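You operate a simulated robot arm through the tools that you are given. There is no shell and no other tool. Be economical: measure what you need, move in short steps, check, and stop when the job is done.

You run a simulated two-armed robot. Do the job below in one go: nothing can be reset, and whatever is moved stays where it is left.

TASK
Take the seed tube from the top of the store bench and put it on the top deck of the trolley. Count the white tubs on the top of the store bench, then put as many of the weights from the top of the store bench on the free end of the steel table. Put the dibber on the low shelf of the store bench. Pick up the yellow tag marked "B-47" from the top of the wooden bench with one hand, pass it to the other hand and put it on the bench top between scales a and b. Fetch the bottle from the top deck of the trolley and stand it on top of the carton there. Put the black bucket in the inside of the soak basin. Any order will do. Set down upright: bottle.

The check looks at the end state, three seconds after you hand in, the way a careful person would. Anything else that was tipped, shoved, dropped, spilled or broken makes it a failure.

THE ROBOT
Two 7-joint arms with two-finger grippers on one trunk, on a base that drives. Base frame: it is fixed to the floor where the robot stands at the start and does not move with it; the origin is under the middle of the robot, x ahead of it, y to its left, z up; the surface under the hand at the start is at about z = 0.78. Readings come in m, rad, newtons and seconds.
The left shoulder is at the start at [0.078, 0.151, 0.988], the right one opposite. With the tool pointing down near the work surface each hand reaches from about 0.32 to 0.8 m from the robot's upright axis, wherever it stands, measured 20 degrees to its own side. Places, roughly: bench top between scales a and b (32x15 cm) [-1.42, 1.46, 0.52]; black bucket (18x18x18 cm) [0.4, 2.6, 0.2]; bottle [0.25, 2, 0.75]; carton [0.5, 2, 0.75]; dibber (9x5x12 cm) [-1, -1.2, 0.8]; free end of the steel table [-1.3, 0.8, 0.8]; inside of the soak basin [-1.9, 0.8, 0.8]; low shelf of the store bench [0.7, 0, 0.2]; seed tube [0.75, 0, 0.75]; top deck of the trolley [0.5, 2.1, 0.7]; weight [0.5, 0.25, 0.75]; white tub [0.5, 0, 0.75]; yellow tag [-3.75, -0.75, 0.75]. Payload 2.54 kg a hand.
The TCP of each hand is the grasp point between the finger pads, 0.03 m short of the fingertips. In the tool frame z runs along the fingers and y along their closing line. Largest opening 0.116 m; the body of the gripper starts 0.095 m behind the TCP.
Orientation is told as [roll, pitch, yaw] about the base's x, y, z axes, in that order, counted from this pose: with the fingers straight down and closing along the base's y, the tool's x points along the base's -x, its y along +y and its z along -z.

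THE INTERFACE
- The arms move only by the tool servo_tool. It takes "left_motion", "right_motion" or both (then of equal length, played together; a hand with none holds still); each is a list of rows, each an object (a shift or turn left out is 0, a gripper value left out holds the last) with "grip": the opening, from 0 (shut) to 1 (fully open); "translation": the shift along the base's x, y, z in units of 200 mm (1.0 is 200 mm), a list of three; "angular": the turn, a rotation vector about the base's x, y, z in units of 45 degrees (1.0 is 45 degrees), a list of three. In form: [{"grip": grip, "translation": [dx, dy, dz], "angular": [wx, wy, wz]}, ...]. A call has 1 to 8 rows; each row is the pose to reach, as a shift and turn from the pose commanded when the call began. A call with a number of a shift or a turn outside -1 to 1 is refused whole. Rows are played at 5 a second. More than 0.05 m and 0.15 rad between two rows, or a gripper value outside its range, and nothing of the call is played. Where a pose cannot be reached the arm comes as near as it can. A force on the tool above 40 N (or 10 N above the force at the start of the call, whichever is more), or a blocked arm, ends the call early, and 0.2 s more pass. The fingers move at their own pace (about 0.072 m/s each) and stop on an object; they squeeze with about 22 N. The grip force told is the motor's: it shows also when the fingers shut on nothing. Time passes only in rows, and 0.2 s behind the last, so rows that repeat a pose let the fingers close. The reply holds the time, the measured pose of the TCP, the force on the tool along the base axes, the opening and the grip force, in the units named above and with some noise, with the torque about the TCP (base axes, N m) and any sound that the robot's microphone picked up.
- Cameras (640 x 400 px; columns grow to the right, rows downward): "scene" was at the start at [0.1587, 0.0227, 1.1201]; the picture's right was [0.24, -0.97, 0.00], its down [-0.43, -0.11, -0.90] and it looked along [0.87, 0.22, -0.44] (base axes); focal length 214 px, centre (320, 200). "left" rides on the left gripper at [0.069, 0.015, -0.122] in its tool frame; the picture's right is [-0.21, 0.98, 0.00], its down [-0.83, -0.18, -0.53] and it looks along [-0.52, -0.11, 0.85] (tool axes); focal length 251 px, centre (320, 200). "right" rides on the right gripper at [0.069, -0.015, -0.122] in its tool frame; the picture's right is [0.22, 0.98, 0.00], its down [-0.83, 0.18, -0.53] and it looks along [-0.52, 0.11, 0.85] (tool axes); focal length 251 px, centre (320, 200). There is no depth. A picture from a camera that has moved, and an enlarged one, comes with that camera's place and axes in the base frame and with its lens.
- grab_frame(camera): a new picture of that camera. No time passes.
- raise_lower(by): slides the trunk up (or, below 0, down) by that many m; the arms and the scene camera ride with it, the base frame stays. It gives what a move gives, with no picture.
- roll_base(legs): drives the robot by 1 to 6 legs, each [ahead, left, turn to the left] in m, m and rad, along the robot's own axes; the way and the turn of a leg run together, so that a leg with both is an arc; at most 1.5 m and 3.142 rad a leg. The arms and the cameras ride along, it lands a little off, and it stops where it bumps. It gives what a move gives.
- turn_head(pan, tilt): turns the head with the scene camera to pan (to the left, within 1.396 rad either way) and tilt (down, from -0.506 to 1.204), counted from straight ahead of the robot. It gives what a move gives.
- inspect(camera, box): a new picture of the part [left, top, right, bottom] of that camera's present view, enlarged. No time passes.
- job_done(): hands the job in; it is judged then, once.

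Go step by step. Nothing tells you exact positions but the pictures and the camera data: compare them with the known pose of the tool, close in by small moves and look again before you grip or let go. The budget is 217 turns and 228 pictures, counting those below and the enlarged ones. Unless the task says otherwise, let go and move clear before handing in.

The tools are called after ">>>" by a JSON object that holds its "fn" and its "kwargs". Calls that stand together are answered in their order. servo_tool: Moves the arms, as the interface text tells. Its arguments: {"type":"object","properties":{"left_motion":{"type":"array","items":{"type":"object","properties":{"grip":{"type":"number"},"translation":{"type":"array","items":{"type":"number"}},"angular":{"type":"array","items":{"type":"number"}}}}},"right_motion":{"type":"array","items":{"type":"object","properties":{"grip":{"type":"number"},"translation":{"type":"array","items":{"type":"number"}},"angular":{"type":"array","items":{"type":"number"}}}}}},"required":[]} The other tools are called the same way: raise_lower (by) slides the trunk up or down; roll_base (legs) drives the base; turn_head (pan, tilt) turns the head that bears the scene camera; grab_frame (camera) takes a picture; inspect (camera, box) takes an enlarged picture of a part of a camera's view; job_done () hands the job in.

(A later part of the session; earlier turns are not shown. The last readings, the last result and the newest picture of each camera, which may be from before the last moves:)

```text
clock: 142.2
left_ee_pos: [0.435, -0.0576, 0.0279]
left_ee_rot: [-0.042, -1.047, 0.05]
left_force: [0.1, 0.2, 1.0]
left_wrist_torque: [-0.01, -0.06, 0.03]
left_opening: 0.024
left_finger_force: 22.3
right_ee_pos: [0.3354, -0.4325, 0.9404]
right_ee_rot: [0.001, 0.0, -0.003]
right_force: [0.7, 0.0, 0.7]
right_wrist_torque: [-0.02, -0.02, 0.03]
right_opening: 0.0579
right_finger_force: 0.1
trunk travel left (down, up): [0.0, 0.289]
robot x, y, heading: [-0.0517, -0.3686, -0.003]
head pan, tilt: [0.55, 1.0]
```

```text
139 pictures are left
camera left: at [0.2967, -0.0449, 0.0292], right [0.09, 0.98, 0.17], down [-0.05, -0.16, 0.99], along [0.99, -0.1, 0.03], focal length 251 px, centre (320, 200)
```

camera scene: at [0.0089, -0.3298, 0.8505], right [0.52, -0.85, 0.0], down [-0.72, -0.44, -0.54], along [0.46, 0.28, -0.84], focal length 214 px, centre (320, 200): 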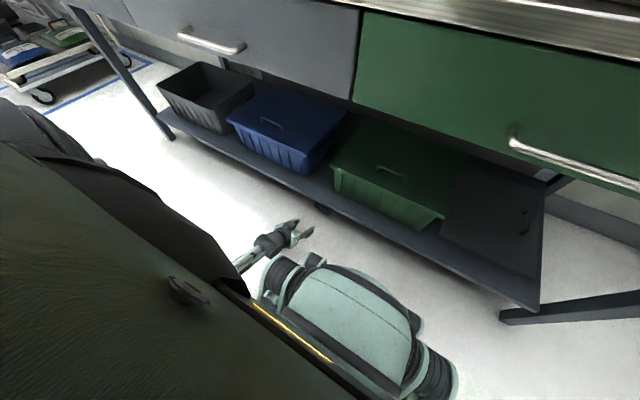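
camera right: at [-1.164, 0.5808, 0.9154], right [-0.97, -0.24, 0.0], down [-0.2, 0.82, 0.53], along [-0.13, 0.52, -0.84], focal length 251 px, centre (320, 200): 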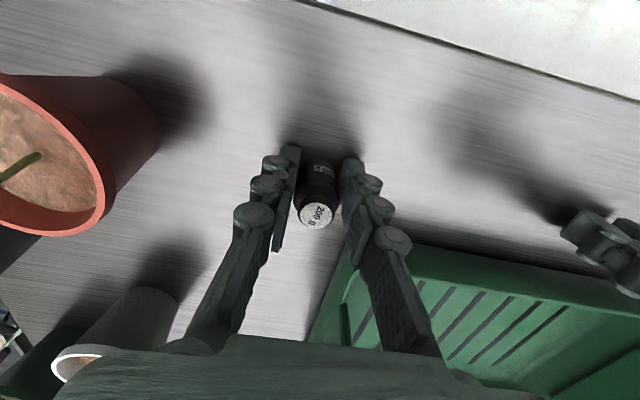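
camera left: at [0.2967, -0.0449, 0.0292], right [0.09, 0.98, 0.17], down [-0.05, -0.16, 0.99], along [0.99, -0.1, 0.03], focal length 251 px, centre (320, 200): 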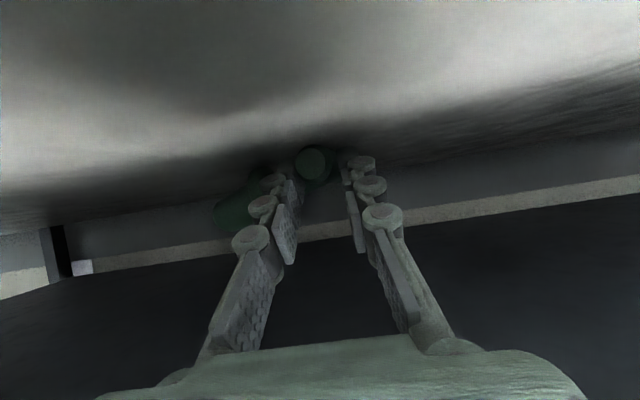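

Held at 24 mm. I raise a centimetre and back out from under the shelf.

>>> {"fn": "servo_tool", "kwargs": {"left_motion": [{"translation": [0, 0, 0.06]}, {"translation": [-0.1, 0, 0.1]}]}}

>>> {"fn": "roll_base", "kwargs": {"legs": [[-0.4, 0, 0]]}}

>>> {"fn": "grab_frame", "kwargs": {"camera": "left"}}

>>> {"fn": "inspect", "kwargs": {"camera": "scene", "box": [240, 150, 400, 270]}}

```text
clock: 142.8
left_ee_pos: [0.4171, -0.057, 0.0496]
left_ee_rot: [-0.04, -1.045, 0.05]
left_force: [0.6, -0.3, -0.2]
left_wrist_torque: [0.01, 0.06, 0.0]
left_opening: 0.0239
left_finger_force: 22.0
right_ee_pos: [0.3346, -0.4324, 0.9418]
right_ee_rot: [0.0, 0.0, -0.001]
right_force: [-0.3, 0.0, 0.0]
right_wrist_torque: [0.0, -0.01, -0.01]
right_opening: 0.0582
right_finger_force: 0.1
trunk travel left (down, up): [0.0, 0.289]
robot x, y, heading: [-0.0509, -0.3676, -0.003]
head pan, tilt: [0.55, 1.0]
```

```text
clock: 145.2
left_ee_pos: [0.0238, -0.0563, 0.0497]
left_ee_rot: [-0.041, -1.047, 0.049]
left_force: [0.5, 0.2, -0.6]
left_wrist_torque: [0.04, 0.04, 0.0]
left_opening: 0.0235
left_finger_force: 22.0
right_ee_pos: [-0.0593, -0.433, 0.9413]
right_ee_rot: [0.0, 0.0, -0.003]
right_force: [0.3, -0.2, 0.0]
right_wrist_torque: [-0.01, 0.0, 0.02]
right_opening: 0.0579
right_finger_force: 0.1
trunk travel left (down, up): [0.0, 0.289]
robot x, y, heading: [-0.4458, -0.3657, -0.005]
head pan, tilt: [0.55, 1.0]
```

```text
138 pictures are left
camera left: at [-0.1159, -0.0438, 0.0508], right [0.1, 0.98, 0.17], down [-0.05, -0.16, 0.99], along [0.99, -0.1, 0.03], focal length 251 px, centre (320, 200)
```

left: 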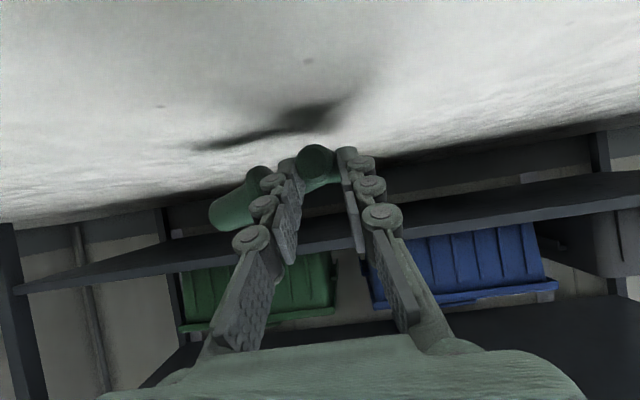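

```text
3.33 times, centred on (320, 210) of scene
camera zoom: at [-0.3158, -0.329, 0.8505], right [0.52, -0.85, 0.0], down [-0.72, -0.44, -0.54], along [0.46, 0.28, -0.84], focal length 715 px, centre (320, 167)
```

zoom: 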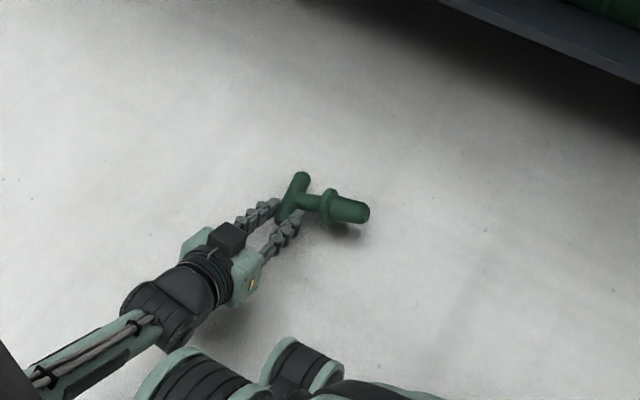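

I hold the handle's near end, handle pointing ahead and stem to the right, all level. I lift it above shelf height and drive back to the gap.

>>> {"fn": "servo_tool", "kwargs": {"left_motion": [{"translation": [0, 0, 0.2]}, {"translation": [0, 0.06, 0.42]}, {"translation": [0, 0.12, 0.64]}, {"translation": [0, 0.18, 0.86]}, {"translation": [0, 0.18, 1.0]}]}}

>>> {"fn": "roll_base", "kwargs": {"legs": [[0.3, 0, 0.005]]}}

>>> {"fn": "grab_frame", "kwargs": {"camera": "left"}}

>>> {"fn": "inspect", "kwargs": {"camera": "scene", "box": [220, 80, 420, 220]}}

```text
clock: 146.4
left_ee_pos: [0.0224, -0.0214, 0.2484]
left_ee_rot: [-0.042, -1.046, 0.049]
left_force: [-0.1, 0.1, -0.3]
left_wrist_torque: [0.0, 0.03, 0.0]
left_opening: 0.0237
left_finger_force: 22.3
right_ee_pos: [-0.0597, -0.4337, 0.9414]
right_ee_rot: [0.001, 0.001, -0.005]
right_force: [-0.5, -0.2, -0.2]
right_wrist_torque: [-0.02, 0.01, 0.0]
right_opening: 0.0578
right_finger_force: 0.1
trunk travel left (down, up): [0.0, 0.289]
robot x, y, heading: [-0.4484, -0.3641, -0.003]
head pan, tilt: [0.55, 1.0]
```

```text
clock: 148.5
left_ee_pos: [0.324, -0.0238, 0.2488]
left_ee_rot: [-0.043, -1.048, 0.048]
left_force: [-0.1, 0.5, -0.2]
left_wrist_torque: [0.02, 0.01, 0.0]
left_opening: 0.0232
left_finger_force: 21.9
right_ee_pos: [0.2412, -0.435, 0.9403]
right_ee_rot: [0.0, 0.001, -0.004]
right_force: [-0.6, 0.1, -0.4]
right_wrist_torque: [-0.02, 0.0, 0.02]
right_opening: 0.0582
right_finger_force: 0.1
trunk travel left (down, up): [0.0, 0.289]
robot x, y, heading: [-0.147, -0.3677, -0.004]
head pan, tilt: [0.55, 1.0]
```

```text
136 pictures are left
camera left: at [0.1837, -0.0104, 0.2504], right [0.1, 0.98, 0.17], down [-0.05, -0.16, 0.99], along [0.99, -0.1, 0.03], focal length 251 px, centre (320, 200)
```

left: 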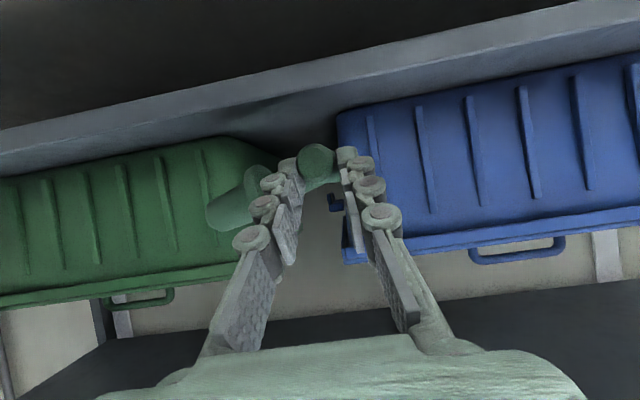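

```text
2.86 times, centred on (320, 150) of scene
camera zoom: at [-0.0151, -0.3306, 0.8505], right [0.52, -0.86, 0.0], down [-0.72, -0.44, -0.54], along [0.46, 0.28, -0.84], focal length 613 px, centre (320, 343)
```

zoom: 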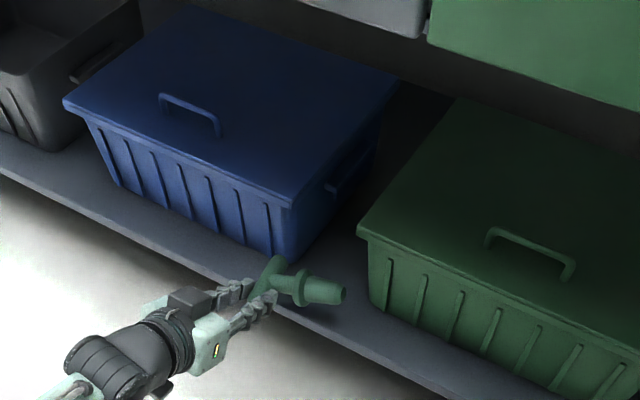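

The clear strip in front of the bins is about 7 cm deep, so I turn the tool 15° clockwise to bring the stem parallel to the edge and move in over it.

>>> {"fn": "servo_tool", "kwargs": {"left_motion": [{"angular": [0, 0, -0.17]}, {"angular": [0, 0, -0.33], "translation": [0.1, -0.08, 0]}, {"angular": [0, 0, -0.33], "translation": [0.26, -0.08, 0]}, {"angular": [0, 0, -0.33], "translation": [0.26, -0.08, -0.1]}]}}

>>> {"fn": "inspect", "kwargs": {"camera": "scene", "box": [250, 110, 390, 210]}}

>>> {"fn": "grab_frame", "kwargs": {"camera": "left"}}

```text
clock: 149.5
left_ee_pos: [0.378, -0.0402, 0.2291]
left_ee_rot: [-0.041, -1.047, -0.214]
left_force: [-0.5, 0.3, -0.2]
left_wrist_torque: [0.03, 0.05, 0.0]
left_opening: 0.0235
left_finger_force: 22.3
right_ee_pos: [0.2401, -0.4345, 0.9416]
right_ee_rot: [0.0, -0.001, -0.005]
right_force: [0.3, 0.1, 0.5]
right_wrist_torque: [0.01, 0.03, 0.01]
right_opening: 0.0576
right_finger_force: 0.1
trunk travel left (down, up): [0.0, 0.289]
robot x, y, heading: [-0.1452, -0.3684, -0.006]
head pan, tilt: [0.55, 1.0]
```

```text
4.00 times, centred on (320, 160) of scene
camera zoom: at [-0.0152, -0.3307, 0.8505], right [0.52, -0.86, 0.0], down [-0.72, -0.44, -0.54], along [0.46, 0.28, -0.84], focal length 858 px, centre (320, 360)
```

zoom: 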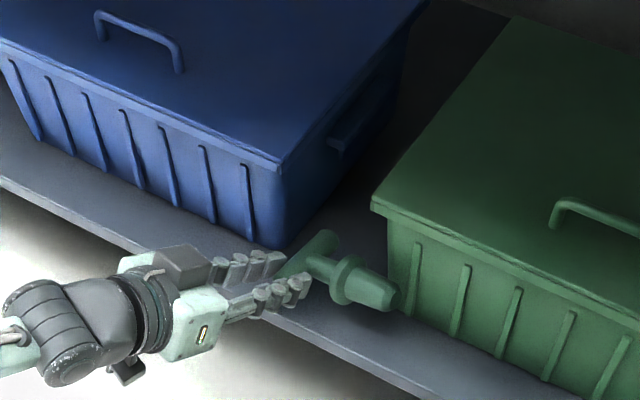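

```text
133 pictures are left
camera left: at [0.2458, 0.0073, 0.2307], right [0.35, 0.92, 0.17], down [-0.09, -0.14, 0.99], along [0.93, -0.36, 0.03], focal length 251 px, centre (320, 200)
```

left: 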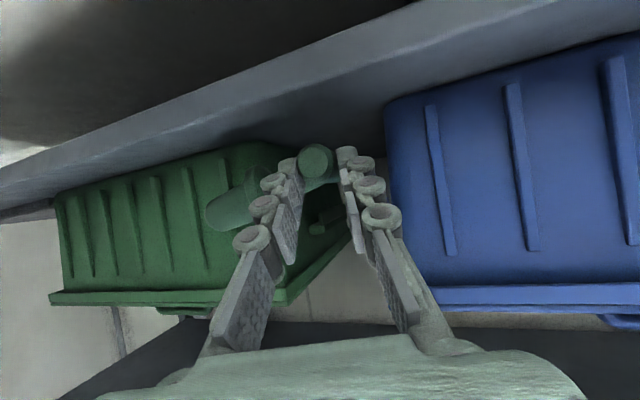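

>>> {"fn": "servo_tool", "kwargs": {"left_motion": [{"translation": [0, 0, -0.08]}, {"translation": [0, 0, -0.13]}, {"translation": [0, 0, -0.15]}, {"translation": [0, 0, -0.17]}]}}

>>> {"fn": "inspect", "kwargs": {"camera": "scene", "box": [250, 110, 390, 210]}}

>>> {"fn": "grab_frame", "kwargs": {"camera": "left"}}

```text
clock: 150.5
left_ee_pos: [0.3772, -0.0387, 0.1978]
left_ee_rot: [-0.037, -1.054, -0.216]
left_force: [-3.5, 1.8, 11.5]
left_wrist_torque: [-0.07, -0.14, 0.09]
left_opening: 0.0234
left_finger_force: 21.9
right_ee_pos: [0.2401, -0.435, 0.9423]
right_ee_rot: [0.001, -0.001, -0.005]
right_force: [-1.4, 0.8, 0.3]
right_wrist_torque: [-0.01, -0.01, 0.01]
right_opening: 0.0579
right_finger_force: 0.0
trunk travel left (down, up): [0.0, 0.289]
robot x, y, heading: [-0.1453, -0.367, -0.004]
head pan, tilt: [0.55, 1.0]
```

```text
4.00 times, centred on (320, 160) of scene
camera zoom: at [-0.0158, -0.331, 0.8509], right [0.52, -0.86, 0.0], down [-0.72, -0.44, -0.54], along [0.46, 0.28, -0.84], focal length 858 px, centre (320, 360)
```

zoom: 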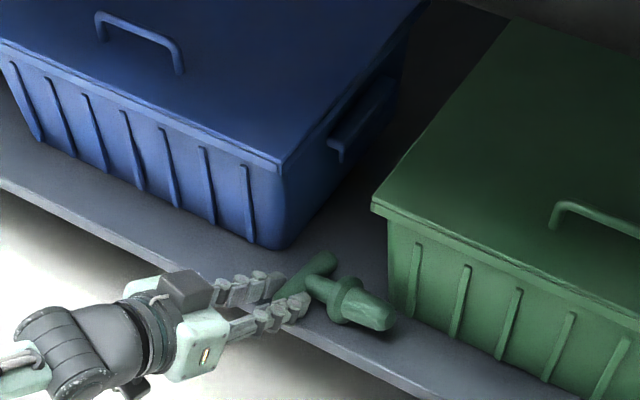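

```text
131 pictures are left
camera left: at [0.2463, 0.0097, 0.1981], right [0.34, 0.92, 0.17], down [-0.09, -0.14, 0.99], along [0.93, -0.36, 0.04], focal length 251 px, centre (320, 200)
```

left: 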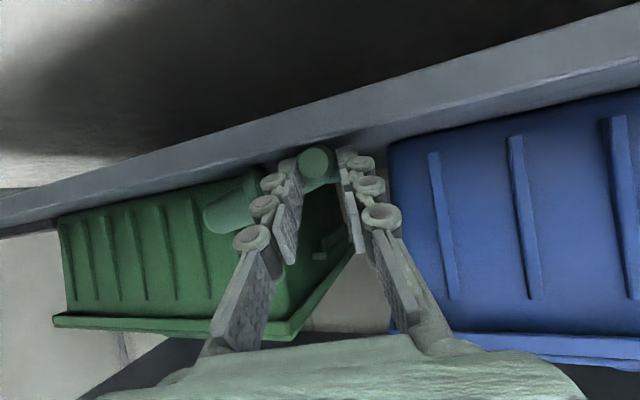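

Contact. I ease off slightly, open a little and slide straight back.

>>> {"fn": "servo_tool", "kwargs": {"left_motion": [{"translation": [0, 0, 0.005], "grip": 0.36}, {"translation": [0, 0, 0.005]}, {"translation": [0, 0, 0.005]}, {"translation": [-0.1, 0.03, 0.05]}, {"translation": [-0.28, 0.07, 0.16]}, {"translation": [-0.48, 0.1, 0.26]}]}}

>>> {"fn": "inspect", "kwargs": {"camera": "scene", "box": [250, 110, 390, 210]}}

>>> {"fn": "grab_frame", "kwargs": {"camera": "left"}}

```text
clock: 151.9
left_ee_pos: [0.276, -0.0201, 0.2465]
left_ee_rot: [-0.041, -1.049, -0.212]
left_force: [-0.4, -0.3, 0.0]
left_wrist_torque: [-0.03, 0.0, 0.03]
left_opening: 0.0418
left_finger_force: 0.1
right_ee_pos: [0.2426, -0.4349, 0.9411]
right_ee_rot: [0.0, -0.001, -0.005]
right_force: [0.5, 0.2, -0.4]
right_wrist_torque: [0.05, 0.03, 0.01]
right_opening: 0.058
right_finger_force: 0.2
trunk travel left (down, up): [0.0, 0.289]
robot x, y, heading: [-0.145, -0.3698, -0.007]
head pan, tilt: [0.55, 1.0]
```

```text
4.00 times, centred on (320, 160) of scene
camera zoom: at [-0.0151, -0.3307, 0.8504], right [0.52, -0.86, 0.0], down [-0.72, -0.44, -0.54], along [0.46, 0.28, -0.84], focal length 858 px, centre (320, 360)
```

zoom: 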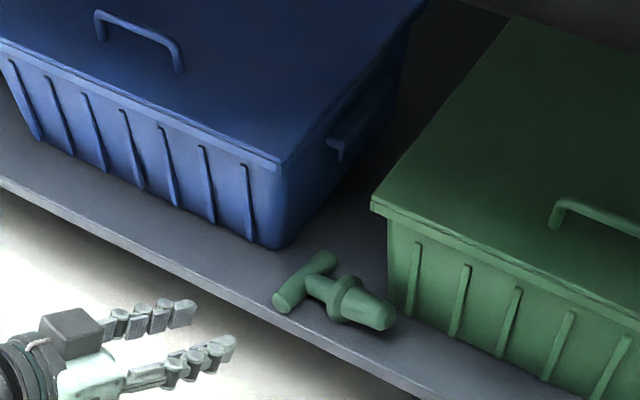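

```text
129 pictures are left
camera left: at [0.1451, 0.0294, 0.2468], right [0.35, 0.92, 0.17], down [-0.09, -0.14, 0.99], along [0.93, -0.36, 0.03], focal length 251 px, centre (320, 200)
```

left: 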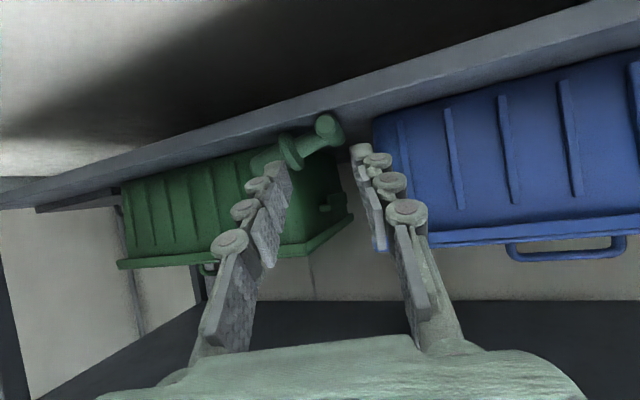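

The dibber lies on the low shelf. I back away, raise the trunk and bring the left hand back to pointing down.

>>> {"fn": "roll_base", "kwargs": {"legs": [[-0.3, 0, 0]]}}

>>> {"fn": "raise_lower", "kwargs": {"by": 0.225}}

>>> {"fn": "servo_tool", "kwargs": {"left_motion": [{"translation": [0, 0.1, 0.2], "angular": [0, 0.17, 0.05]}, {"translation": [0, 0.15, 0.4], "angular": [0, 0.34, 0.1]}, {"translation": [0, 0.2, 0.6], "angular": [0, 0.51, 0.15]}, {"translation": [0, 0.25, 0.8], "angular": [0, 0.68, 0.2]}, {"translation": [0, 0.25, 1.0], "angular": [0, 0.85, 0.22]}, {"translation": [0, 0.25, 1.0], "angular": [0, 1.0, 0.22]}]}}

>>> {"fn": "servo_tool", "kwargs": {"left_motion": [{"translation": [-0.05, 0.1, 0.2], "angular": [0, 0.17, 0]}, {"translation": [-0.1, 0.15, 0.4], "angular": [0.04, 0.34, 0]}, {"translation": [-0.1, 0.2, 0.6], "angular": [0.04, 0.34, 0]}, {"translation": [-0.1, 0.2, 0.8], "angular": [0.04, 0.34, 0]}, {"translation": [-0.1, 0.2, 1.0], "angular": [0.04, 0.34, 0]}]}}

```text
clock: 153.9
left_ee_pos: [-0.0173, -0.0183, 0.2446]
left_ee_rot: [-0.041, -1.049, -0.212]
left_force: [0.5, -0.2, 0.5]
left_wrist_torque: [0.01, -0.01, -0.03]
left_opening: 0.0419
left_finger_force: 0.2
right_ee_pos: [-0.0504, -0.4323, 0.9409]
right_ee_rot: [0.0, 0.001, -0.004]
right_force: [0.1, -0.2, -0.2]
right_wrist_torque: [0.0, -0.02, -0.02]
right_opening: 0.0581
right_finger_force: 0.1
trunk travel left (down, up): [0.0, 0.289]
robot x, y, heading: [-0.4374, -0.3673, -0.005]
head pan, tilt: [0.55, 1.0]
```

```text
clock: 156.3
left_ee_pos: [-0.0165, -0.017, 0.4706]
left_ee_rot: [-0.043, -1.049, -0.213]
left_force: [-0.6, 0.2, -0.1]
left_wrist_torque: [-0.01, 0.01, 0.03]
left_opening: 0.0419
left_finger_force: 0.1
right_ee_pos: [-0.0507, -0.433, 1.1669]
right_ee_rot: [-0.002, 0.0, -0.004]
right_force: [0.0, -0.1, 0.2]
right_wrist_torque: [-0.03, 0.02, 0.0]
right_opening: 0.0583
right_finger_force: 0.1
trunk travel left (down, up): [-0.225, 0.064]
robot x, y, heading: [-0.4349, -0.3688, -0.002]
head pan, tilt: [0.55, 1.0]
```

```text
clock: 157.7
left_ee_pos: [-0.0148, 0.0305, 0.6705]
left_ee_rot: [-0.128, -0.263, 0.028]
left_force: [-0.4, -0.3, -0.3]
left_wrist_torque: [0.02, 0.01, 0.01]
left_opening: 0.0418
left_finger_force: 0.0
right_ee_pos: [-0.0508, -0.4337, 1.1662]
right_ee_rot: [0.0, -0.002, -0.003]
right_force: [0.9, 0.4, 0.3]
right_wrist_torque: [0.0, 0.0, -0.01]
right_opening: 0.0582
right_finger_force: 0.0
trunk travel left (down, up): [-0.225, 0.064]
robot x, y, heading: [-0.4385, -0.364, -0.001]
head pan, tilt: [0.55, 1.0]
```

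```text
clock: 158.9
left_ee_pos: [-0.0349, 0.0734, 0.8717]
left_ee_rot: [-0.089, 0.004, 0.023]
left_force: [-0.3, 0.4, -0.1]
left_wrist_torque: [0.06, -0.02, -0.01]
left_opening: 0.0417
left_finger_force: 0.1
right_ee_pos: [-0.0521, -0.4334, 1.167]
right_ee_rot: [0.0, -0.001, -0.003]
right_force: [-0.4, -0.4, 0.7]
right_wrist_torque: [-0.01, 0.0, -0.02]
right_opening: 0.0581
right_finger_force: 0.1
trunk travel left (down, up): [-0.225, 0.064]
robot x, y, heading: [-0.4358, -0.3641, -0.005]
head pan, tilt: [0.55, 1.0]
```

>>> {"fn": "servo_tool", "kwargs": {"left_motion": [{"translation": [0, 0.1, 0.2], "angular": [0.11, 0, -0.03]}, {"translation": [0, 0.2, 0.4], "angular": [0.11, 0, -0.03]}, {"translation": [0, 0.3, 0.6], "angular": [0.11, 0, -0.03]}, {"translation": [-0.2, 0.35, 0.7], "angular": [0.11, 0, -0.03]}], "right_motion": [{"translation": [0, 0, -0.2]}, {"translation": [0, 0, -0.4]}, {"translation": [0, 0, -0.6]}, {"translation": [0, 0, -0.7]}]}}

>>> {"fn": "roll_base", "kwargs": {"legs": [[0, 0.46, 0.004], [0.45, 0, 0]]}}

>>> {"fn": "turn_head", "kwargs": {"pan": -0.15, "tilt": 0.5}}

>>> {"fn": "grab_frame", "kwargs": {"camera": "scene"}}

>>> {"fn": "grab_frame", "kwargs": {"camera": "right"}}

```text
clock: 159.9
left_ee_pos: [-0.0787, 0.143, 1.0105]
left_ee_rot: [-0.005, 0.001, -0.001]
left_force: [-0.5, -0.4, 0.6]
left_wrist_torque: [0.01, 0.01, -0.03]
left_opening: 0.0416
left_finger_force: 0.0
right_ee_pos: [-0.0524, -0.4311, 1.0256]
right_ee_rot: [0.003, 0.001, -0.005]
right_force: [-0.5, 0.1, 0.3]
right_wrist_torque: [0.01, -0.01, -0.05]
right_opening: 0.0581
right_finger_force: 0.1
trunk travel left (down, up): [-0.225, 0.064]
robot x, y, heading: [-0.4379, -0.3656, -0.008]
head pan, tilt: [0.55, 1.0]
```

```text
clock: 167.2
left_ee_pos: [0.3772, 0.611, 1.0099]
left_ee_rot: [-0.006, 0.0, 0.006]
left_force: [-0.3, 0.2, -0.9]
left_wrist_torque: [-0.01, 0.03, 0.02]
left_opening: 0.0419
left_finger_force: 0.0
right_ee_pos: [0.4076, 0.0369, 1.0239]
right_ee_rot: [0.001, 0.001, 0.003]
right_force: [0.1, 0.3, -0.5]
right_wrist_torque: [-0.01, 0.03, 0.0]
right_opening: 0.058
right_finger_force: 0.1
trunk travel left (down, up): [-0.225, 0.064]
robot x, y, heading: [0.0241, 0.1024, -0.001]
head pan, tilt: [0.55, 1.0]
```

```text
clock: 168.3
left_ee_pos: [0.3776, 0.6109, 1.009]
left_ee_rot: [-0.004, 0.0, 0.006]
left_force: [-1.0, -0.4, -1.0]
left_wrist_torque: [-0.01, -0.03, -0.04]
left_opening: 0.0418
left_finger_force: 0.0
right_ee_pos: [0.4062, 0.0377, 1.0247]
right_ee_rot: [0.0, 0.0, 0.001]
right_force: [-0.4, 0.2, -0.2]
right_wrist_torque: [0.01, 0.0, 0.02]
right_opening: 0.0581
right_finger_force: 0.0
trunk travel left (down, up): [-0.225, 0.064]
robot x, y, heading: [0.021, 0.1027, 0.001]
head pan, tilt: [-0.15, 0.499]
```

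```text
128 pictures are left
camera scene: at [0.1798, 0.0886, 1.1165], right [-0.15, -0.99, 0.0], down [-0.47, 0.07, -0.88], along [0.87, -0.13, -0.48], focal length 214 px, centre (320, 200)
```

scene: 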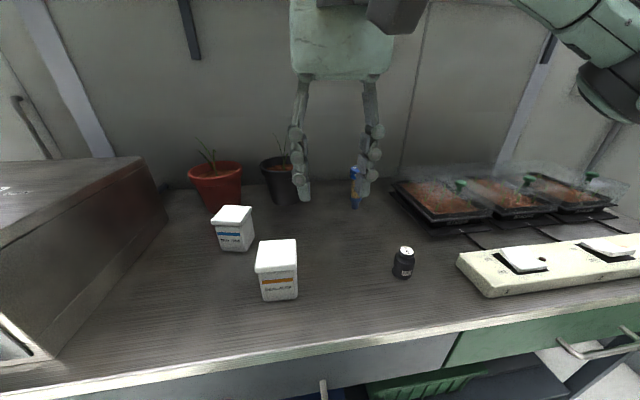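

```text
127 pictures are left
camera right: at [0.3368, 0.0228, 1.1474], right [-0.22, 0.98, 0.0], down [0.83, 0.18, 0.53], along [0.52, 0.12, -0.85], focal length 251 px, centre (320, 200)
```

right: 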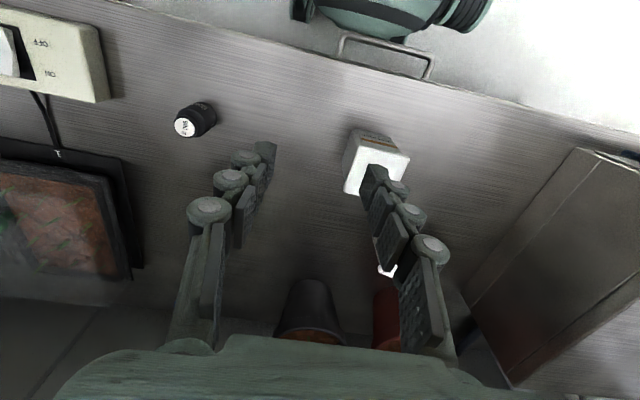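

I count again two tubs. I move the right hand over the seed tube at about (0.725, −0.102).

>>> {"fn": "servo_tool", "kwargs": {"right_motion": [{"translation": [0.2, -0.1, 0], "grip": 0.6}, {"translation": [0.4, -0.2, 0]}, {"translation": [0.6, -0.3, 0]}, {"translation": [0.8, -0.4, -0.02]}, {"translation": [1.0, -0.5, -0.04]}]}}

>>> {"fn": "servo_tool", "kwargs": {"right_motion": [{"translation": [0.2, -0.1, -0.05]}, {"translation": [0.4, -0.2, -0.1]}, {"translation": [0.48, -0.2, -0.2]}]}}

>>> {"fn": "grab_frame", "kwargs": {"camera": "right"}}

>>> {"fn": "inspect", "kwargs": {"camera": "scene", "box": [300, 80, 420, 230]}}

```text
clock: 169.5
left_ee_pos: [0.3776, 0.6126, 1.0097]
left_ee_rot: [-0.004, 0.0, 0.005]
left_force: [-0.7, -0.5, 0.3]
left_wrist_torque: [0.02, 0.0, 0.02]
left_opening: 0.0419
left_finger_force: 0.1
right_ee_pos: [0.6081, -0.0644, 1.0169]
right_ee_rot: [0.001, -0.001, 0.002]
right_force: [0.3, -0.2, 0.2]
right_wrist_torque: [0.0, 0.05, -0.02]
right_opening: 0.0696
right_finger_force: 0.1
trunk travel left (down, up): [-0.225, 0.064]
robot x, y, heading: [0.0187, 0.101, 0.001]
head pan, tilt: [-0.15, 0.499]
```

```text
clock: 170.3
left_ee_pos: [0.3765, 0.613, 1.0102]
left_ee_rot: [-0.005, 0.001, 0.007]
left_force: [-0.9, 0.2, 0.0]
left_wrist_torque: [-0.02, 0.02, -0.01]
left_opening: 0.0418
left_finger_force: 0.1
right_ee_pos: [0.7048, -0.1038, 0.9775]
right_ee_rot: [0.0, 0.001, 0.003]
right_force: [1.0, -0.2, -0.1]
right_wrist_torque: [-0.02, 0.02, -0.01]
right_opening: 0.0698
right_finger_force: 0.0
trunk travel left (down, up): [-0.225, 0.064]
robot x, y, heading: [0.0168, 0.1011, 0.007]
head pan, tilt: [-0.15, 0.499]
```

```text
126 pictures are left
camera right: at [0.6346, -0.1184, 1.1007], right [-0.22, 0.98, 0.0], down [0.83, 0.18, 0.53], along [0.52, 0.12, -0.85], focal length 251 px, centre (320, 200)
```

right: 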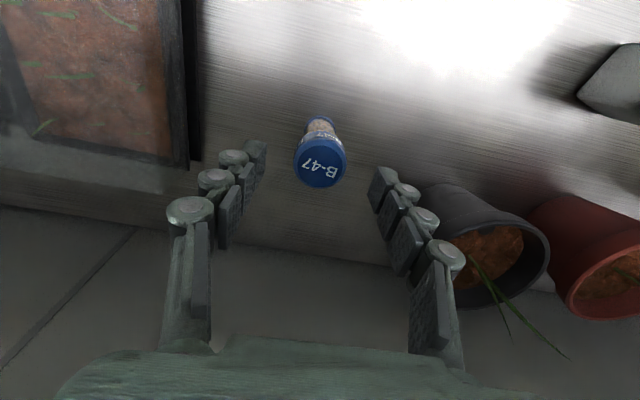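

```text
2.67 times, centred on (360, 155) of scene
camera zoom: at [0.1801, 0.0885, 1.1165], right [-0.15, -0.99, 0.0], down [-0.47, 0.07, -0.88], along [0.87, -0.13, -0.48], focal length 572 px, centre (213, 320)
```

zoom: 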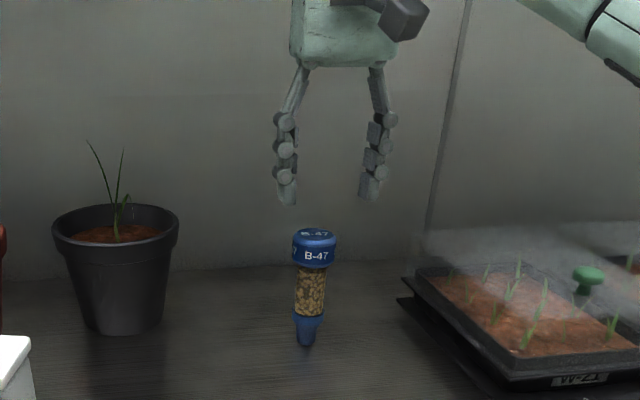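

>>> {"fn": "servo_tool", "kwargs": {"right_motion": [{"translation": [0.095, 0.03, 0]}, {"translation": [0.095, 0.03, -0.22]}, {"translation": [0.095, 0.03, -0.44]}, {"translation": [0.095, 0.03, -0.66]}, {"translation": [0.095, 0.03, -0.66], "grip": 0}, {"translation": [0.095, 0.03, -0.66]}, {"translation": [0.095, 0.03, -0.66]}]}}

>>> {"fn": "grab_frame", "kwargs": {"camera": "right"}}

>>> {"fn": "inspect", "kwargs": {"camera": "scene", "box": [300, 80, 420, 230]}}

```text
clock: 171.9
left_ee_pos: [0.3765, 0.6119, 1.0086]
left_ee_rot: [-0.005, 0.0, 0.006]
left_force: [-0.5, -0.3, 0.0]
left_wrist_torque: [0.0, 0.01, 0.02]
left_opening: 0.042
left_finger_force: 0.1
right_ee_pos: [0.7211, -0.0947, 0.8453]
right_ee_rot: [0.0, 0.001, 0.001]
right_force: [0.2, 0.5, 1.5]
right_wrist_torque: [0.03, 0.02, -0.01]
right_opening: 0.0402
right_finger_force: 21.9
trunk travel left (down, up): [-0.225, 0.064]
robot x, y, heading: [0.0206, 0.099, 0.005]
head pan, tilt: [-0.15, 0.499]
```

```text
124 pictures are left
camera right: at [0.6521, -0.1092, 0.9678], right [-0.22, 0.98, 0.0], down [0.83, 0.18, 0.53], along [0.52, 0.12, -0.85], focal length 251 px, centre (320, 200)
```

right: 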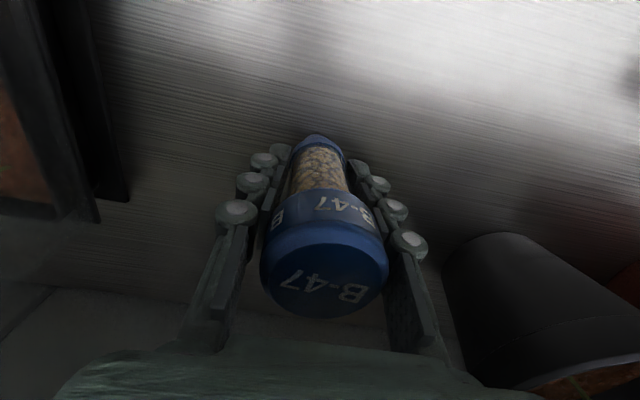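

```text
2.67 times, centred on (360, 155) of scene
camera zoom: at [0.1796, 0.0885, 1.1166], right [-0.15, -0.99, 0.0], down [-0.47, 0.07, -0.88], along [0.87, -0.13, -0.48], focal length 572 px, centre (213, 320)
```

zoom: 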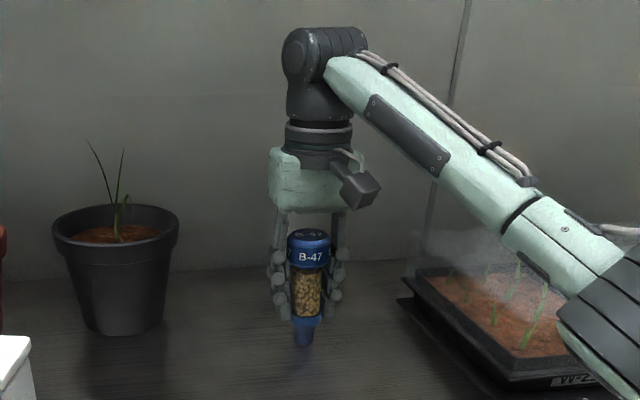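

The tube is held. I lift, draw back and leave for the trolley.

>>> {"fn": "servo_tool", "kwargs": {"right_motion": [{"translation": [0, 0, 0.24]}, {"translation": [0, 0, 0.48]}, {"translation": [0, 0, 0.72]}, {"translation": [-0.15, 0, 0.85]}, {"translation": [-0.4, 0, 0.9]}, {"translation": [-0.6, 0, 0.9]}, {"translation": [-0.8, 0, 0.9]}, {"translation": [-1.0, 0, 0.9]}]}}

>>> {"fn": "servo_tool", "kwargs": {"right_motion": [{"translation": [-0.2, 0, 0]}, {"translation": [-0.4, 0, 0]}, {"translation": [-0.6, 0, 0]}]}}

>>> {"fn": "roll_base", "kwargs": {"legs": [[-0.3, 0, 0], [0, 0, 1.57]]}}

>>> {"fn": "turn_head", "kwargs": {"pan": -0.3, "tilt": 0.35}}

>>> {"fn": "grab_frame", "kwargs": {"camera": "scene"}}

```text
refused: row 5 steps farther than a row can; nothing moved
```

```text
clock: 172.7
left_ee_pos: [0.3757, 0.6116, 1.01]
left_ee_rot: [-0.004, -0.001, 0.006]
left_force: [0.6, -0.3, -0.3]
left_wrist_torque: [-0.01, 0.0, -0.04]
left_opening: 0.0418
left_finger_force: 0.1
right_ee_pos: [0.6019, -0.0955, 0.8449]
right_ee_rot: [0.001, -0.003, 0.0]
right_force: [3.2, -1.8, 16.6]
right_wrist_torque: [-0.06, -0.14, 0.02]
right_opening: 0.0397
right_finger_force: 22.1
trunk travel left (down, up): [-0.225, 0.064]
robot x, y, heading: [0.0239, 0.1052, -0.0]
head pan, tilt: [-0.15, 0.499]
```

```text
clock: 175.0
left_ee_pos: [0.0698, 0.6116, 1.0086]
left_ee_rot: [-0.004, 0.0, 0.008]
left_force: [0.6, -0.7, 0.7]
left_wrist_torque: [-0.02, 0.0, 0.0]
left_opening: 0.0417
left_finger_force: 0.1
right_ee_pos: [0.2974, -0.0941, 0.841]
right_ee_rot: [-0.002, 0.0, 0.003]
right_force: [0.4, -0.8, 0.2]
right_wrist_torque: [0.0, -0.01, 0.0]
right_opening: 0.0399
right_finger_force: 21.9
trunk travel left (down, up): [-0.225, 0.064]
robot x, y, heading: [-0.2864, 0.105, -0.003]
head pan, tilt: [-0.15, 0.499]
stopped in leg 2: the robot was blocked; the commanded pose is now the measured one
```

```text
clock: 175.7
left_ee_pos: [0.069, 0.6112, 1.009]
left_ee_rot: [-0.004, 0.0, 0.008]
left_force: [-0.3, 0.8, -0.3]
left_wrist_torque: [-0.01, -0.03, 0.0]
left_opening: 0.042
left_finger_force: 0.0
right_ee_pos: [0.2966, -0.0944, 0.8418]
right_ee_rot: [0.001, 0.002, 0.004]
right_force: [0.1, 0.0, -0.6]
right_wrist_torque: [0.0, -0.01, -0.04]
right_opening: 0.0398
right_finger_force: 22.2
trunk travel left (down, up): [-0.225, 0.064]
robot x, y, heading: [-0.2881, 0.1022, 0.004]
head pan, tilt: [-0.3, 0.351]
```

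```text
122 pictures are left
camera scene: at [-0.1272, 0.0742, 1.1302], right [-0.29, -0.96, 0.0], down [-0.33, 0.1, -0.94], along [0.9, -0.28, -0.34], focal length 214 px, centre (320, 200)
```

scene: 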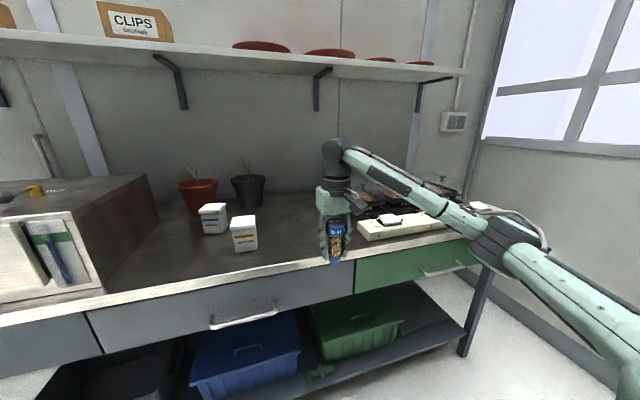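

A refused lift meant the tube was dragged forward over the bench at low height, close past the 500 g weight. I lift now and check the weight.

>>> {"fn": "servo_tool", "kwargs": {"right_motion": [{"translation": [0, 0, 0.2]}, {"translation": [0, 0, 0.4]}, {"translation": [0, 0, 0.6]}, {"translation": [0, 0, 0.8]}]}}

>>> {"fn": "grab_frame", "kwargs": {"camera": "scene"}}

>>> {"fn": "grab_frame", "kwargs": {"camera": "right"}}

```text
clock: 176.7
left_ee_pos: [0.0692, 0.6124, 1.0095]
left_ee_rot: [-0.006, 0.001, 0.007]
left_force: [0.4, 0.0, 0.5]
left_wrist_torque: [0.02, -0.02, -0.05]
left_opening: 0.0419
left_finger_force: 0.0
right_ee_pos: [0.2944, -0.0961, 0.9985]
right_ee_rot: [0.001, 0.002, 0.002]
right_force: [0.2, -0.2, -1.3]
right_wrist_torque: [0.02, -0.01, 0.0]
right_opening: 0.0397
right_finger_force: 21.9
trunk travel left (down, up): [-0.225, 0.064]
robot x, y, heading: [-0.2871, 0.1063, 0.005]
head pan, tilt: [-0.3, 0.351]
```

```text
121 pictures are left
camera scene: at [-0.1276, 0.0744, 1.1303], right [-0.29, -0.96, 0.0], down [-0.33, 0.1, -0.94], along [0.9, -0.28, -0.34], focal length 214 px, centre (320, 200)
```

scene: 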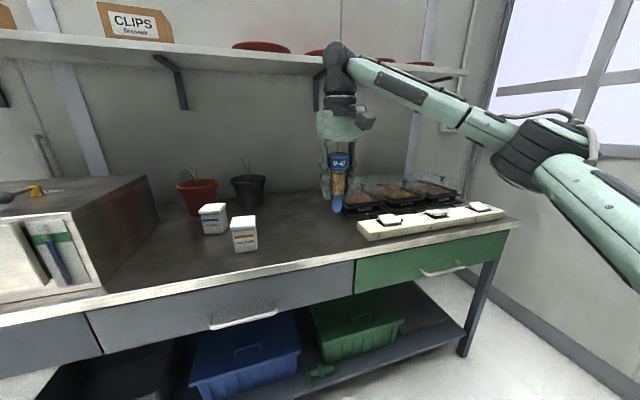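

```text
120 pictures are left
camera right: at [0.2246, -0.1108, 1.122], right [-0.22, 0.98, 0.0], down [0.83, 0.18, 0.53], along [0.52, 0.12, -0.85], focal length 251 px, centre (320, 200)
```

right: 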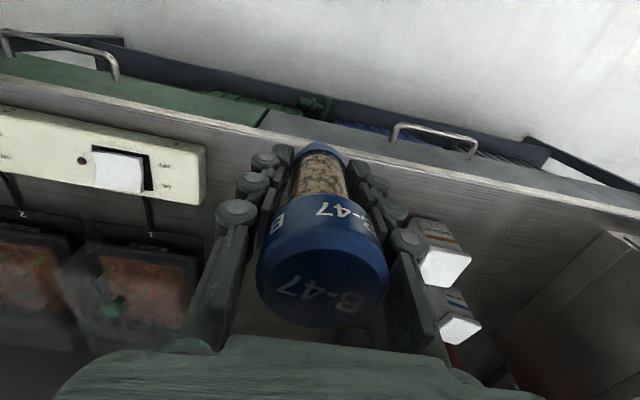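

The 500 g weight is no longer on the bench top, so it was swept off the front. I look for it on the floor.

>>> {"fn": "turn_head", "kwargs": {"pan": -0.3, "tilt": 1.0}}

>>> {"fn": "grab_frame", "kwargs": {"camera": "scene"}}

>>> {"fn": "turn_head", "kwargs": {"pan": 0.6, "tilt": 1.1}}

>>> {"fn": "grab_frame", "kwargs": {"camera": "scene"}}

```text
clock: 177.8
left_ee_pos: [0.069, 0.6117, 1.0088]
left_ee_rot: [-0.007, 0.0, 0.005]
left_force: [0.1, -0.8, 0.0]
left_wrist_torque: [0.01, -0.01, -0.01]
left_opening: 0.0418
left_finger_force: 0.0
right_ee_pos: [0.294, -0.0972, 0.9987]
right_ee_rot: [-0.002, 0.003, 0.005]
right_force: [-0.1, -0.4, -1.6]
right_wrist_torque: [-0.01, -0.01, 0.01]
right_opening: 0.0399
right_finger_force: 22.1
trunk travel left (down, up): [-0.225, 0.064]
robot x, y, heading: [-0.2845, 0.1019, 0.0]
head pan, tilt: [-0.3, 1.0]
```

```text
119 pictures are left
camera scene: at [-0.1496, 0.081, 1.0755], right [-0.29, -0.96, 0.0], down [-0.8, 0.25, -0.54], along [0.52, -0.16, -0.84], focal length 214 px, centre (320, 200)
```

scene: 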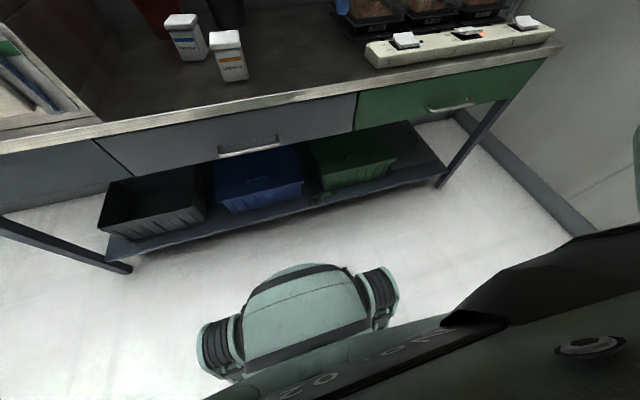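

```text
clock: 178.9
left_ee_pos: [0.0694, 0.6128, 1.0086]
left_ee_rot: [-0.005, -0.001, 0.008]
left_force: [0.8, 0.3, 0.3]
left_wrist_torque: [-0.01, -0.03, -0.01]
left_opening: 0.042
left_finger_force: 0.1
right_ee_pos: [0.2947, -0.096, 0.9982]
right_ee_rot: [0.0, 0.003, 0.005]
right_force: [0.0, 0.1, -1.0]
right_wrist_torque: [-0.02, -0.01, 0.0]
right_opening: 0.0399
right_finger_force: 21.9
trunk travel left (down, up): [-0.225, 0.064]
robot x, y, heading: [-0.287, 0.1023, 0.001]
head pan, tilt: [0.6, 1.1]
```

```text
118 pictures are left
camera scene: at [-0.1641, 0.1372, 1.0689], right [0.57, -0.82, 0.0], down [-0.73, -0.5, -0.45], along [0.37, 0.26, -0.89], focal length 214 px, centre (320, 200)
```

scene: 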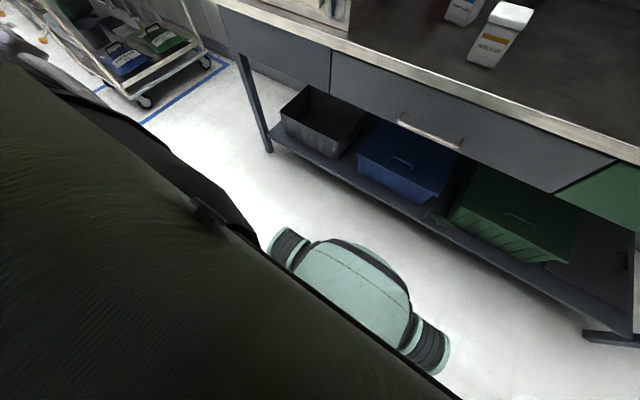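

>>> {"fn": "turn_head", "kwargs": {"pan": -1.1, "tilt": 1.0}}

>>> {"fn": "grab_frame", "kwargs": {"camera": "scene"}}

>>> {"fn": "grab_frame", "kwargs": {"camera": "left"}}

>>> {"fn": "turn_head", "kwargs": {"pan": 0.0, "tilt": 1.2}}

>>> {"fn": "grab_frame", "kwargs": {"camera": "scene"}}

```text
clock: 180.7
left_ee_pos: [0.0695, 0.6112, 1.0096]
left_ee_rot: [-0.005, 0.001, 0.006]
left_force: [-0.1, 0.0, 0.8]
left_wrist_torque: [0.0, 0.02, -0.02]
left_opening: 0.0421
left_finger_force: 0.1
right_ee_pos: [0.2949, -0.0966, 0.9977]
right_ee_rot: [0.0, 0.002, 0.002]
right_force: [0.3, -0.1, -1.3]
right_wrist_torque: [0.01, -0.01, -0.01]
right_opening: 0.0399
right_finger_force: 21.7
trunk travel left (down, up): [-0.225, 0.064]
robot x, y, heading: [-0.2899, 0.104, 0.002]
head pan, tilt: [-1.1, 1.0]
```

```text
117 pictures are left
camera scene: at [-0.1844, 0.0395, 1.0755], right [-0.89, -0.46, 0.0], down [-0.38, 0.75, -0.54], along [0.25, -0.48, -0.84], focal length 214 px, centre (320, 200)
```

scene: 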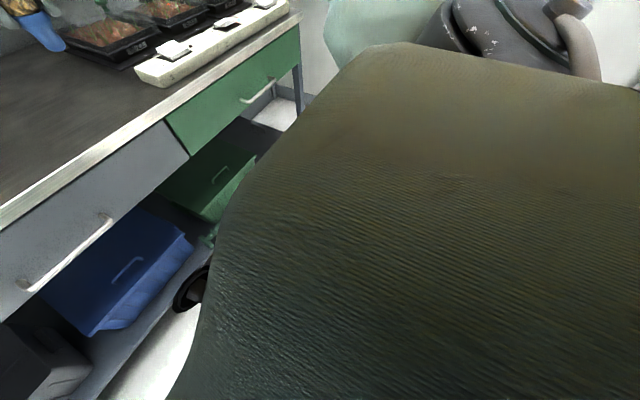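

```text
116 pictures are left
camera left: at [0.0013, 0.6264, 1.1314], right [0.21, 0.98, 0.0], down [0.83, -0.17, 0.53], along [0.52, -0.11, -0.85], focal length 251 px, centre (320, 200)
```

left: 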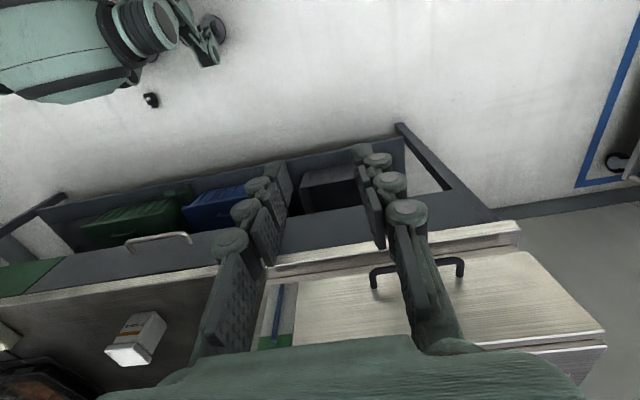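

```text
clock: 182.0
left_ee_pos: [0.0697, 0.6118, 1.0099]
left_ee_rot: [-0.005, 0.0, 0.007]
left_force: [-0.3, -0.1, 0.2]
left_wrist_torque: [-0.01, 0.01, -0.03]
left_opening: 0.0417
left_finger_force: 0.0
right_ee_pos: [0.2947, -0.0959, 0.9994]
right_ee_rot: [-0.001, 0.002, 0.005]
right_force: [-0.4, 0.0, 0.0]
right_wrist_torque: [-0.03, -0.02, 0.0]
right_opening: 0.0395
right_finger_force: 21.2
trunk travel left (down, up): [-0.225, 0.064]
robot x, y, heading: [-0.2843, 0.1054, 0.001]
head pan, tilt: [0.0, 1.201]
```

```text
115 pictures are left
camera scene: at [-0.1603, 0.1016, 1.0629], right [0.0, -1.0, 0.0], down [-0.93, 0.0, -0.36], along [0.36, 0.0, -0.93], focal length 214 px, centre (320, 200)
```

scene: 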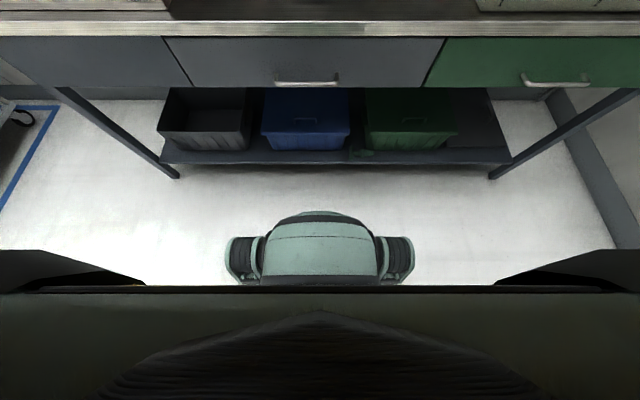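

>>> {"fn": "inspect", "kwargs": {"camera": "left", "box": [80, 0, 240, 130]}}

```text
3.08 times, centred on (160, 65) of left
camera zoom: at [0.0013, 0.6264, 1.1314], right [0.21, 0.98, 0.0], down [0.83, -0.17, 0.53], along [0.52, -0.11, -0.85], focal length 774 px, centre (812, 615)
```

zoom: 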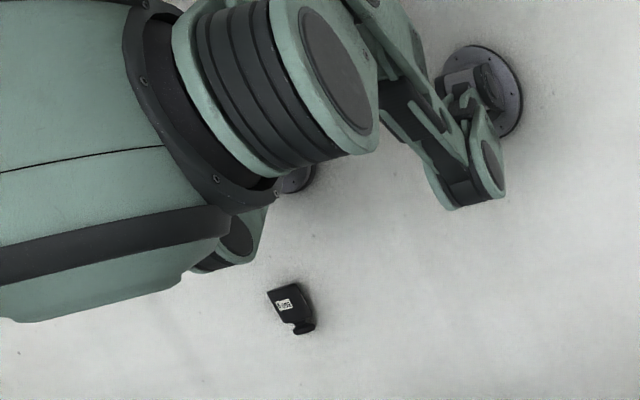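

The weight lies on the floor by my chassis, around (0.05, −0.11). I back straight off to free it and look again.

>>> {"fn": "roll_base", "kwargs": {"legs": [[-0.3, 0, 0]]}}

>>> {"fn": "turn_head", "kwargs": {"pan": 0.0, "tilt": 0.9}}

>>> {"fn": "grab_frame", "kwargs": {"camera": "scene"}}

>>> {"fn": "grab_frame", "kwargs": {"camera": "left"}}

```text
clock: 184.1
left_ee_pos: [-0.2317, 0.6102, 1.009]
left_ee_rot: [-0.005, -0.001, 0.003]
left_force: [-0.3, -0.7, 0.8]
left_wrist_torque: [0.01, -0.04, -0.03]
left_opening: 0.0418
left_finger_force: 0.1
right_ee_pos: [-0.0088, -0.0991, 0.9986]
right_ee_rot: [0.0, 0.001, 0.0]
right_force: [-0.9, -0.1, -0.4]
right_wrist_torque: [0.04, -0.02, -0.02]
right_opening: 0.0399
right_finger_force: 22.5
trunk travel left (down, up): [-0.225, 0.064]
robot x, y, heading: [-0.5901, 0.1027, 0.003]
head pan, tilt: [0.0, 1.201]
```

```text
clock: 184.9
left_ee_pos: [-0.2318, 0.6102, 1.0094]
left_ee_rot: [-0.007, 0.0, 0.005]
left_force: [0.7, -1.5, 0.4]
left_wrist_torque: [-0.01, -0.01, -0.01]
left_opening: 0.0418
left_finger_force: 0.1
right_ee_pos: [-0.0092, -0.0983, 0.9984]
right_ee_rot: [0.002, 0.001, 0.001]
right_force: [0.7, -0.4, -1.1]
right_wrist_torque: [-0.01, -0.04, 0.01]
right_opening: 0.0398
right_finger_force: 21.9
trunk travel left (down, up): [-0.225, 0.064]
robot x, y, heading: [-0.5908, 0.0994, 0.002]
head pan, tilt: [0.0, 0.901]
```

```text
113 pictures are left
camera scene: at [-0.4435, 0.101, 1.0826], right [0.0, -1.0, 0.0], down [-0.78, 0.0, -0.62], along [0.62, 0.0, -0.78], focal length 214 px, centre (320, 200)
```

scene: 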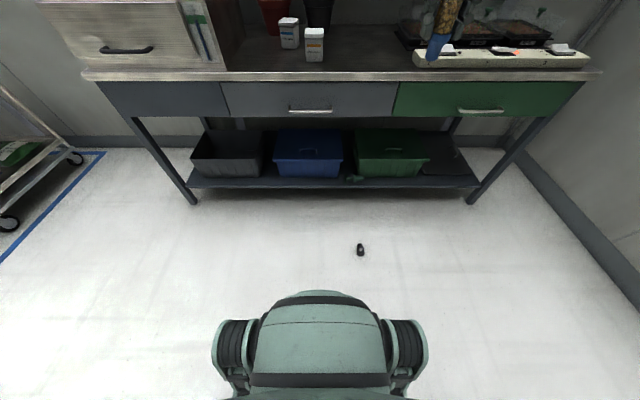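

```text
112 pictures are left
camera left: at [-0.2997, 0.6253, 1.1313], right [0.21, 0.98, 0.0], down [0.83, -0.18, 0.53], along [0.52, -0.12, -0.85], focal length 251 px, centre (320, 200)
```

left: 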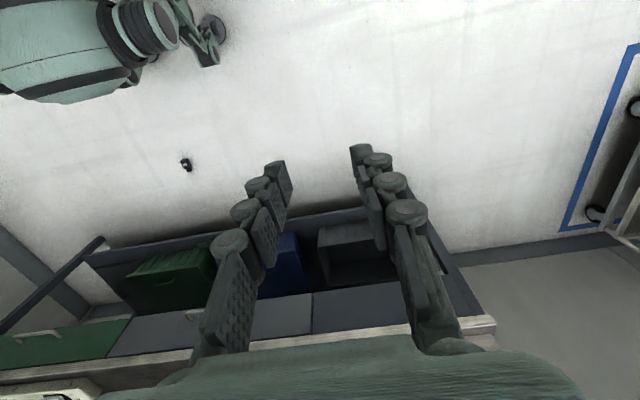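

>>> {"fn": "inspect", "kwargs": {"camera": "scene", "box": [340, 232, 380, 262]}}

>>> {"fn": "inspect", "kwargs": {"camera": "left", "box": [166, 148, 206, 178]}}

```text
13.33 times, centred on (360, 247) of scene
camera zoom: at [-0.4435, 0.101, 1.0826], right [0.0, -1.0, 0.0], down [-0.78, 0.0, -0.62], along [0.62, 0.0, -0.78], focal length 2860 px, centre (-213, -427)
```

zoom: 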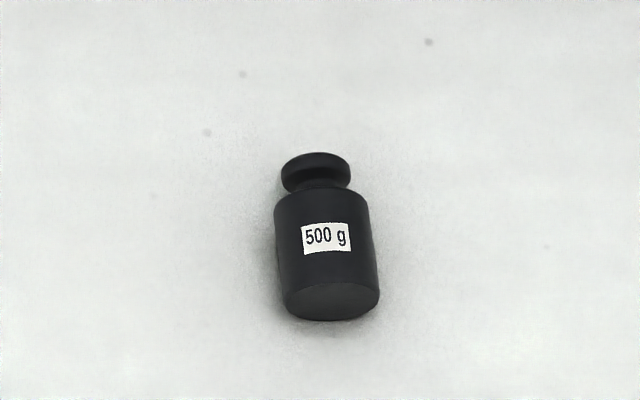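

```text
13.33 times, centred on (186, 163) of left
camera zoom: at [-0.2997, 0.6253, 1.1313], right [0.21, 0.98, 0.0], down [0.83, -0.18, 0.53], along [0.52, -0.12, -0.85], focal length 3352 px, centre (2107, 693)
```

zoom: 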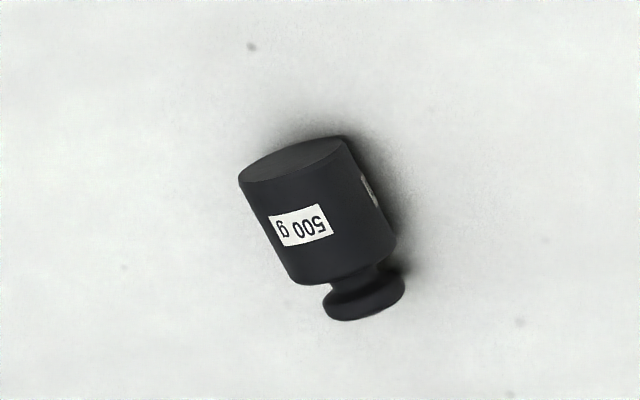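

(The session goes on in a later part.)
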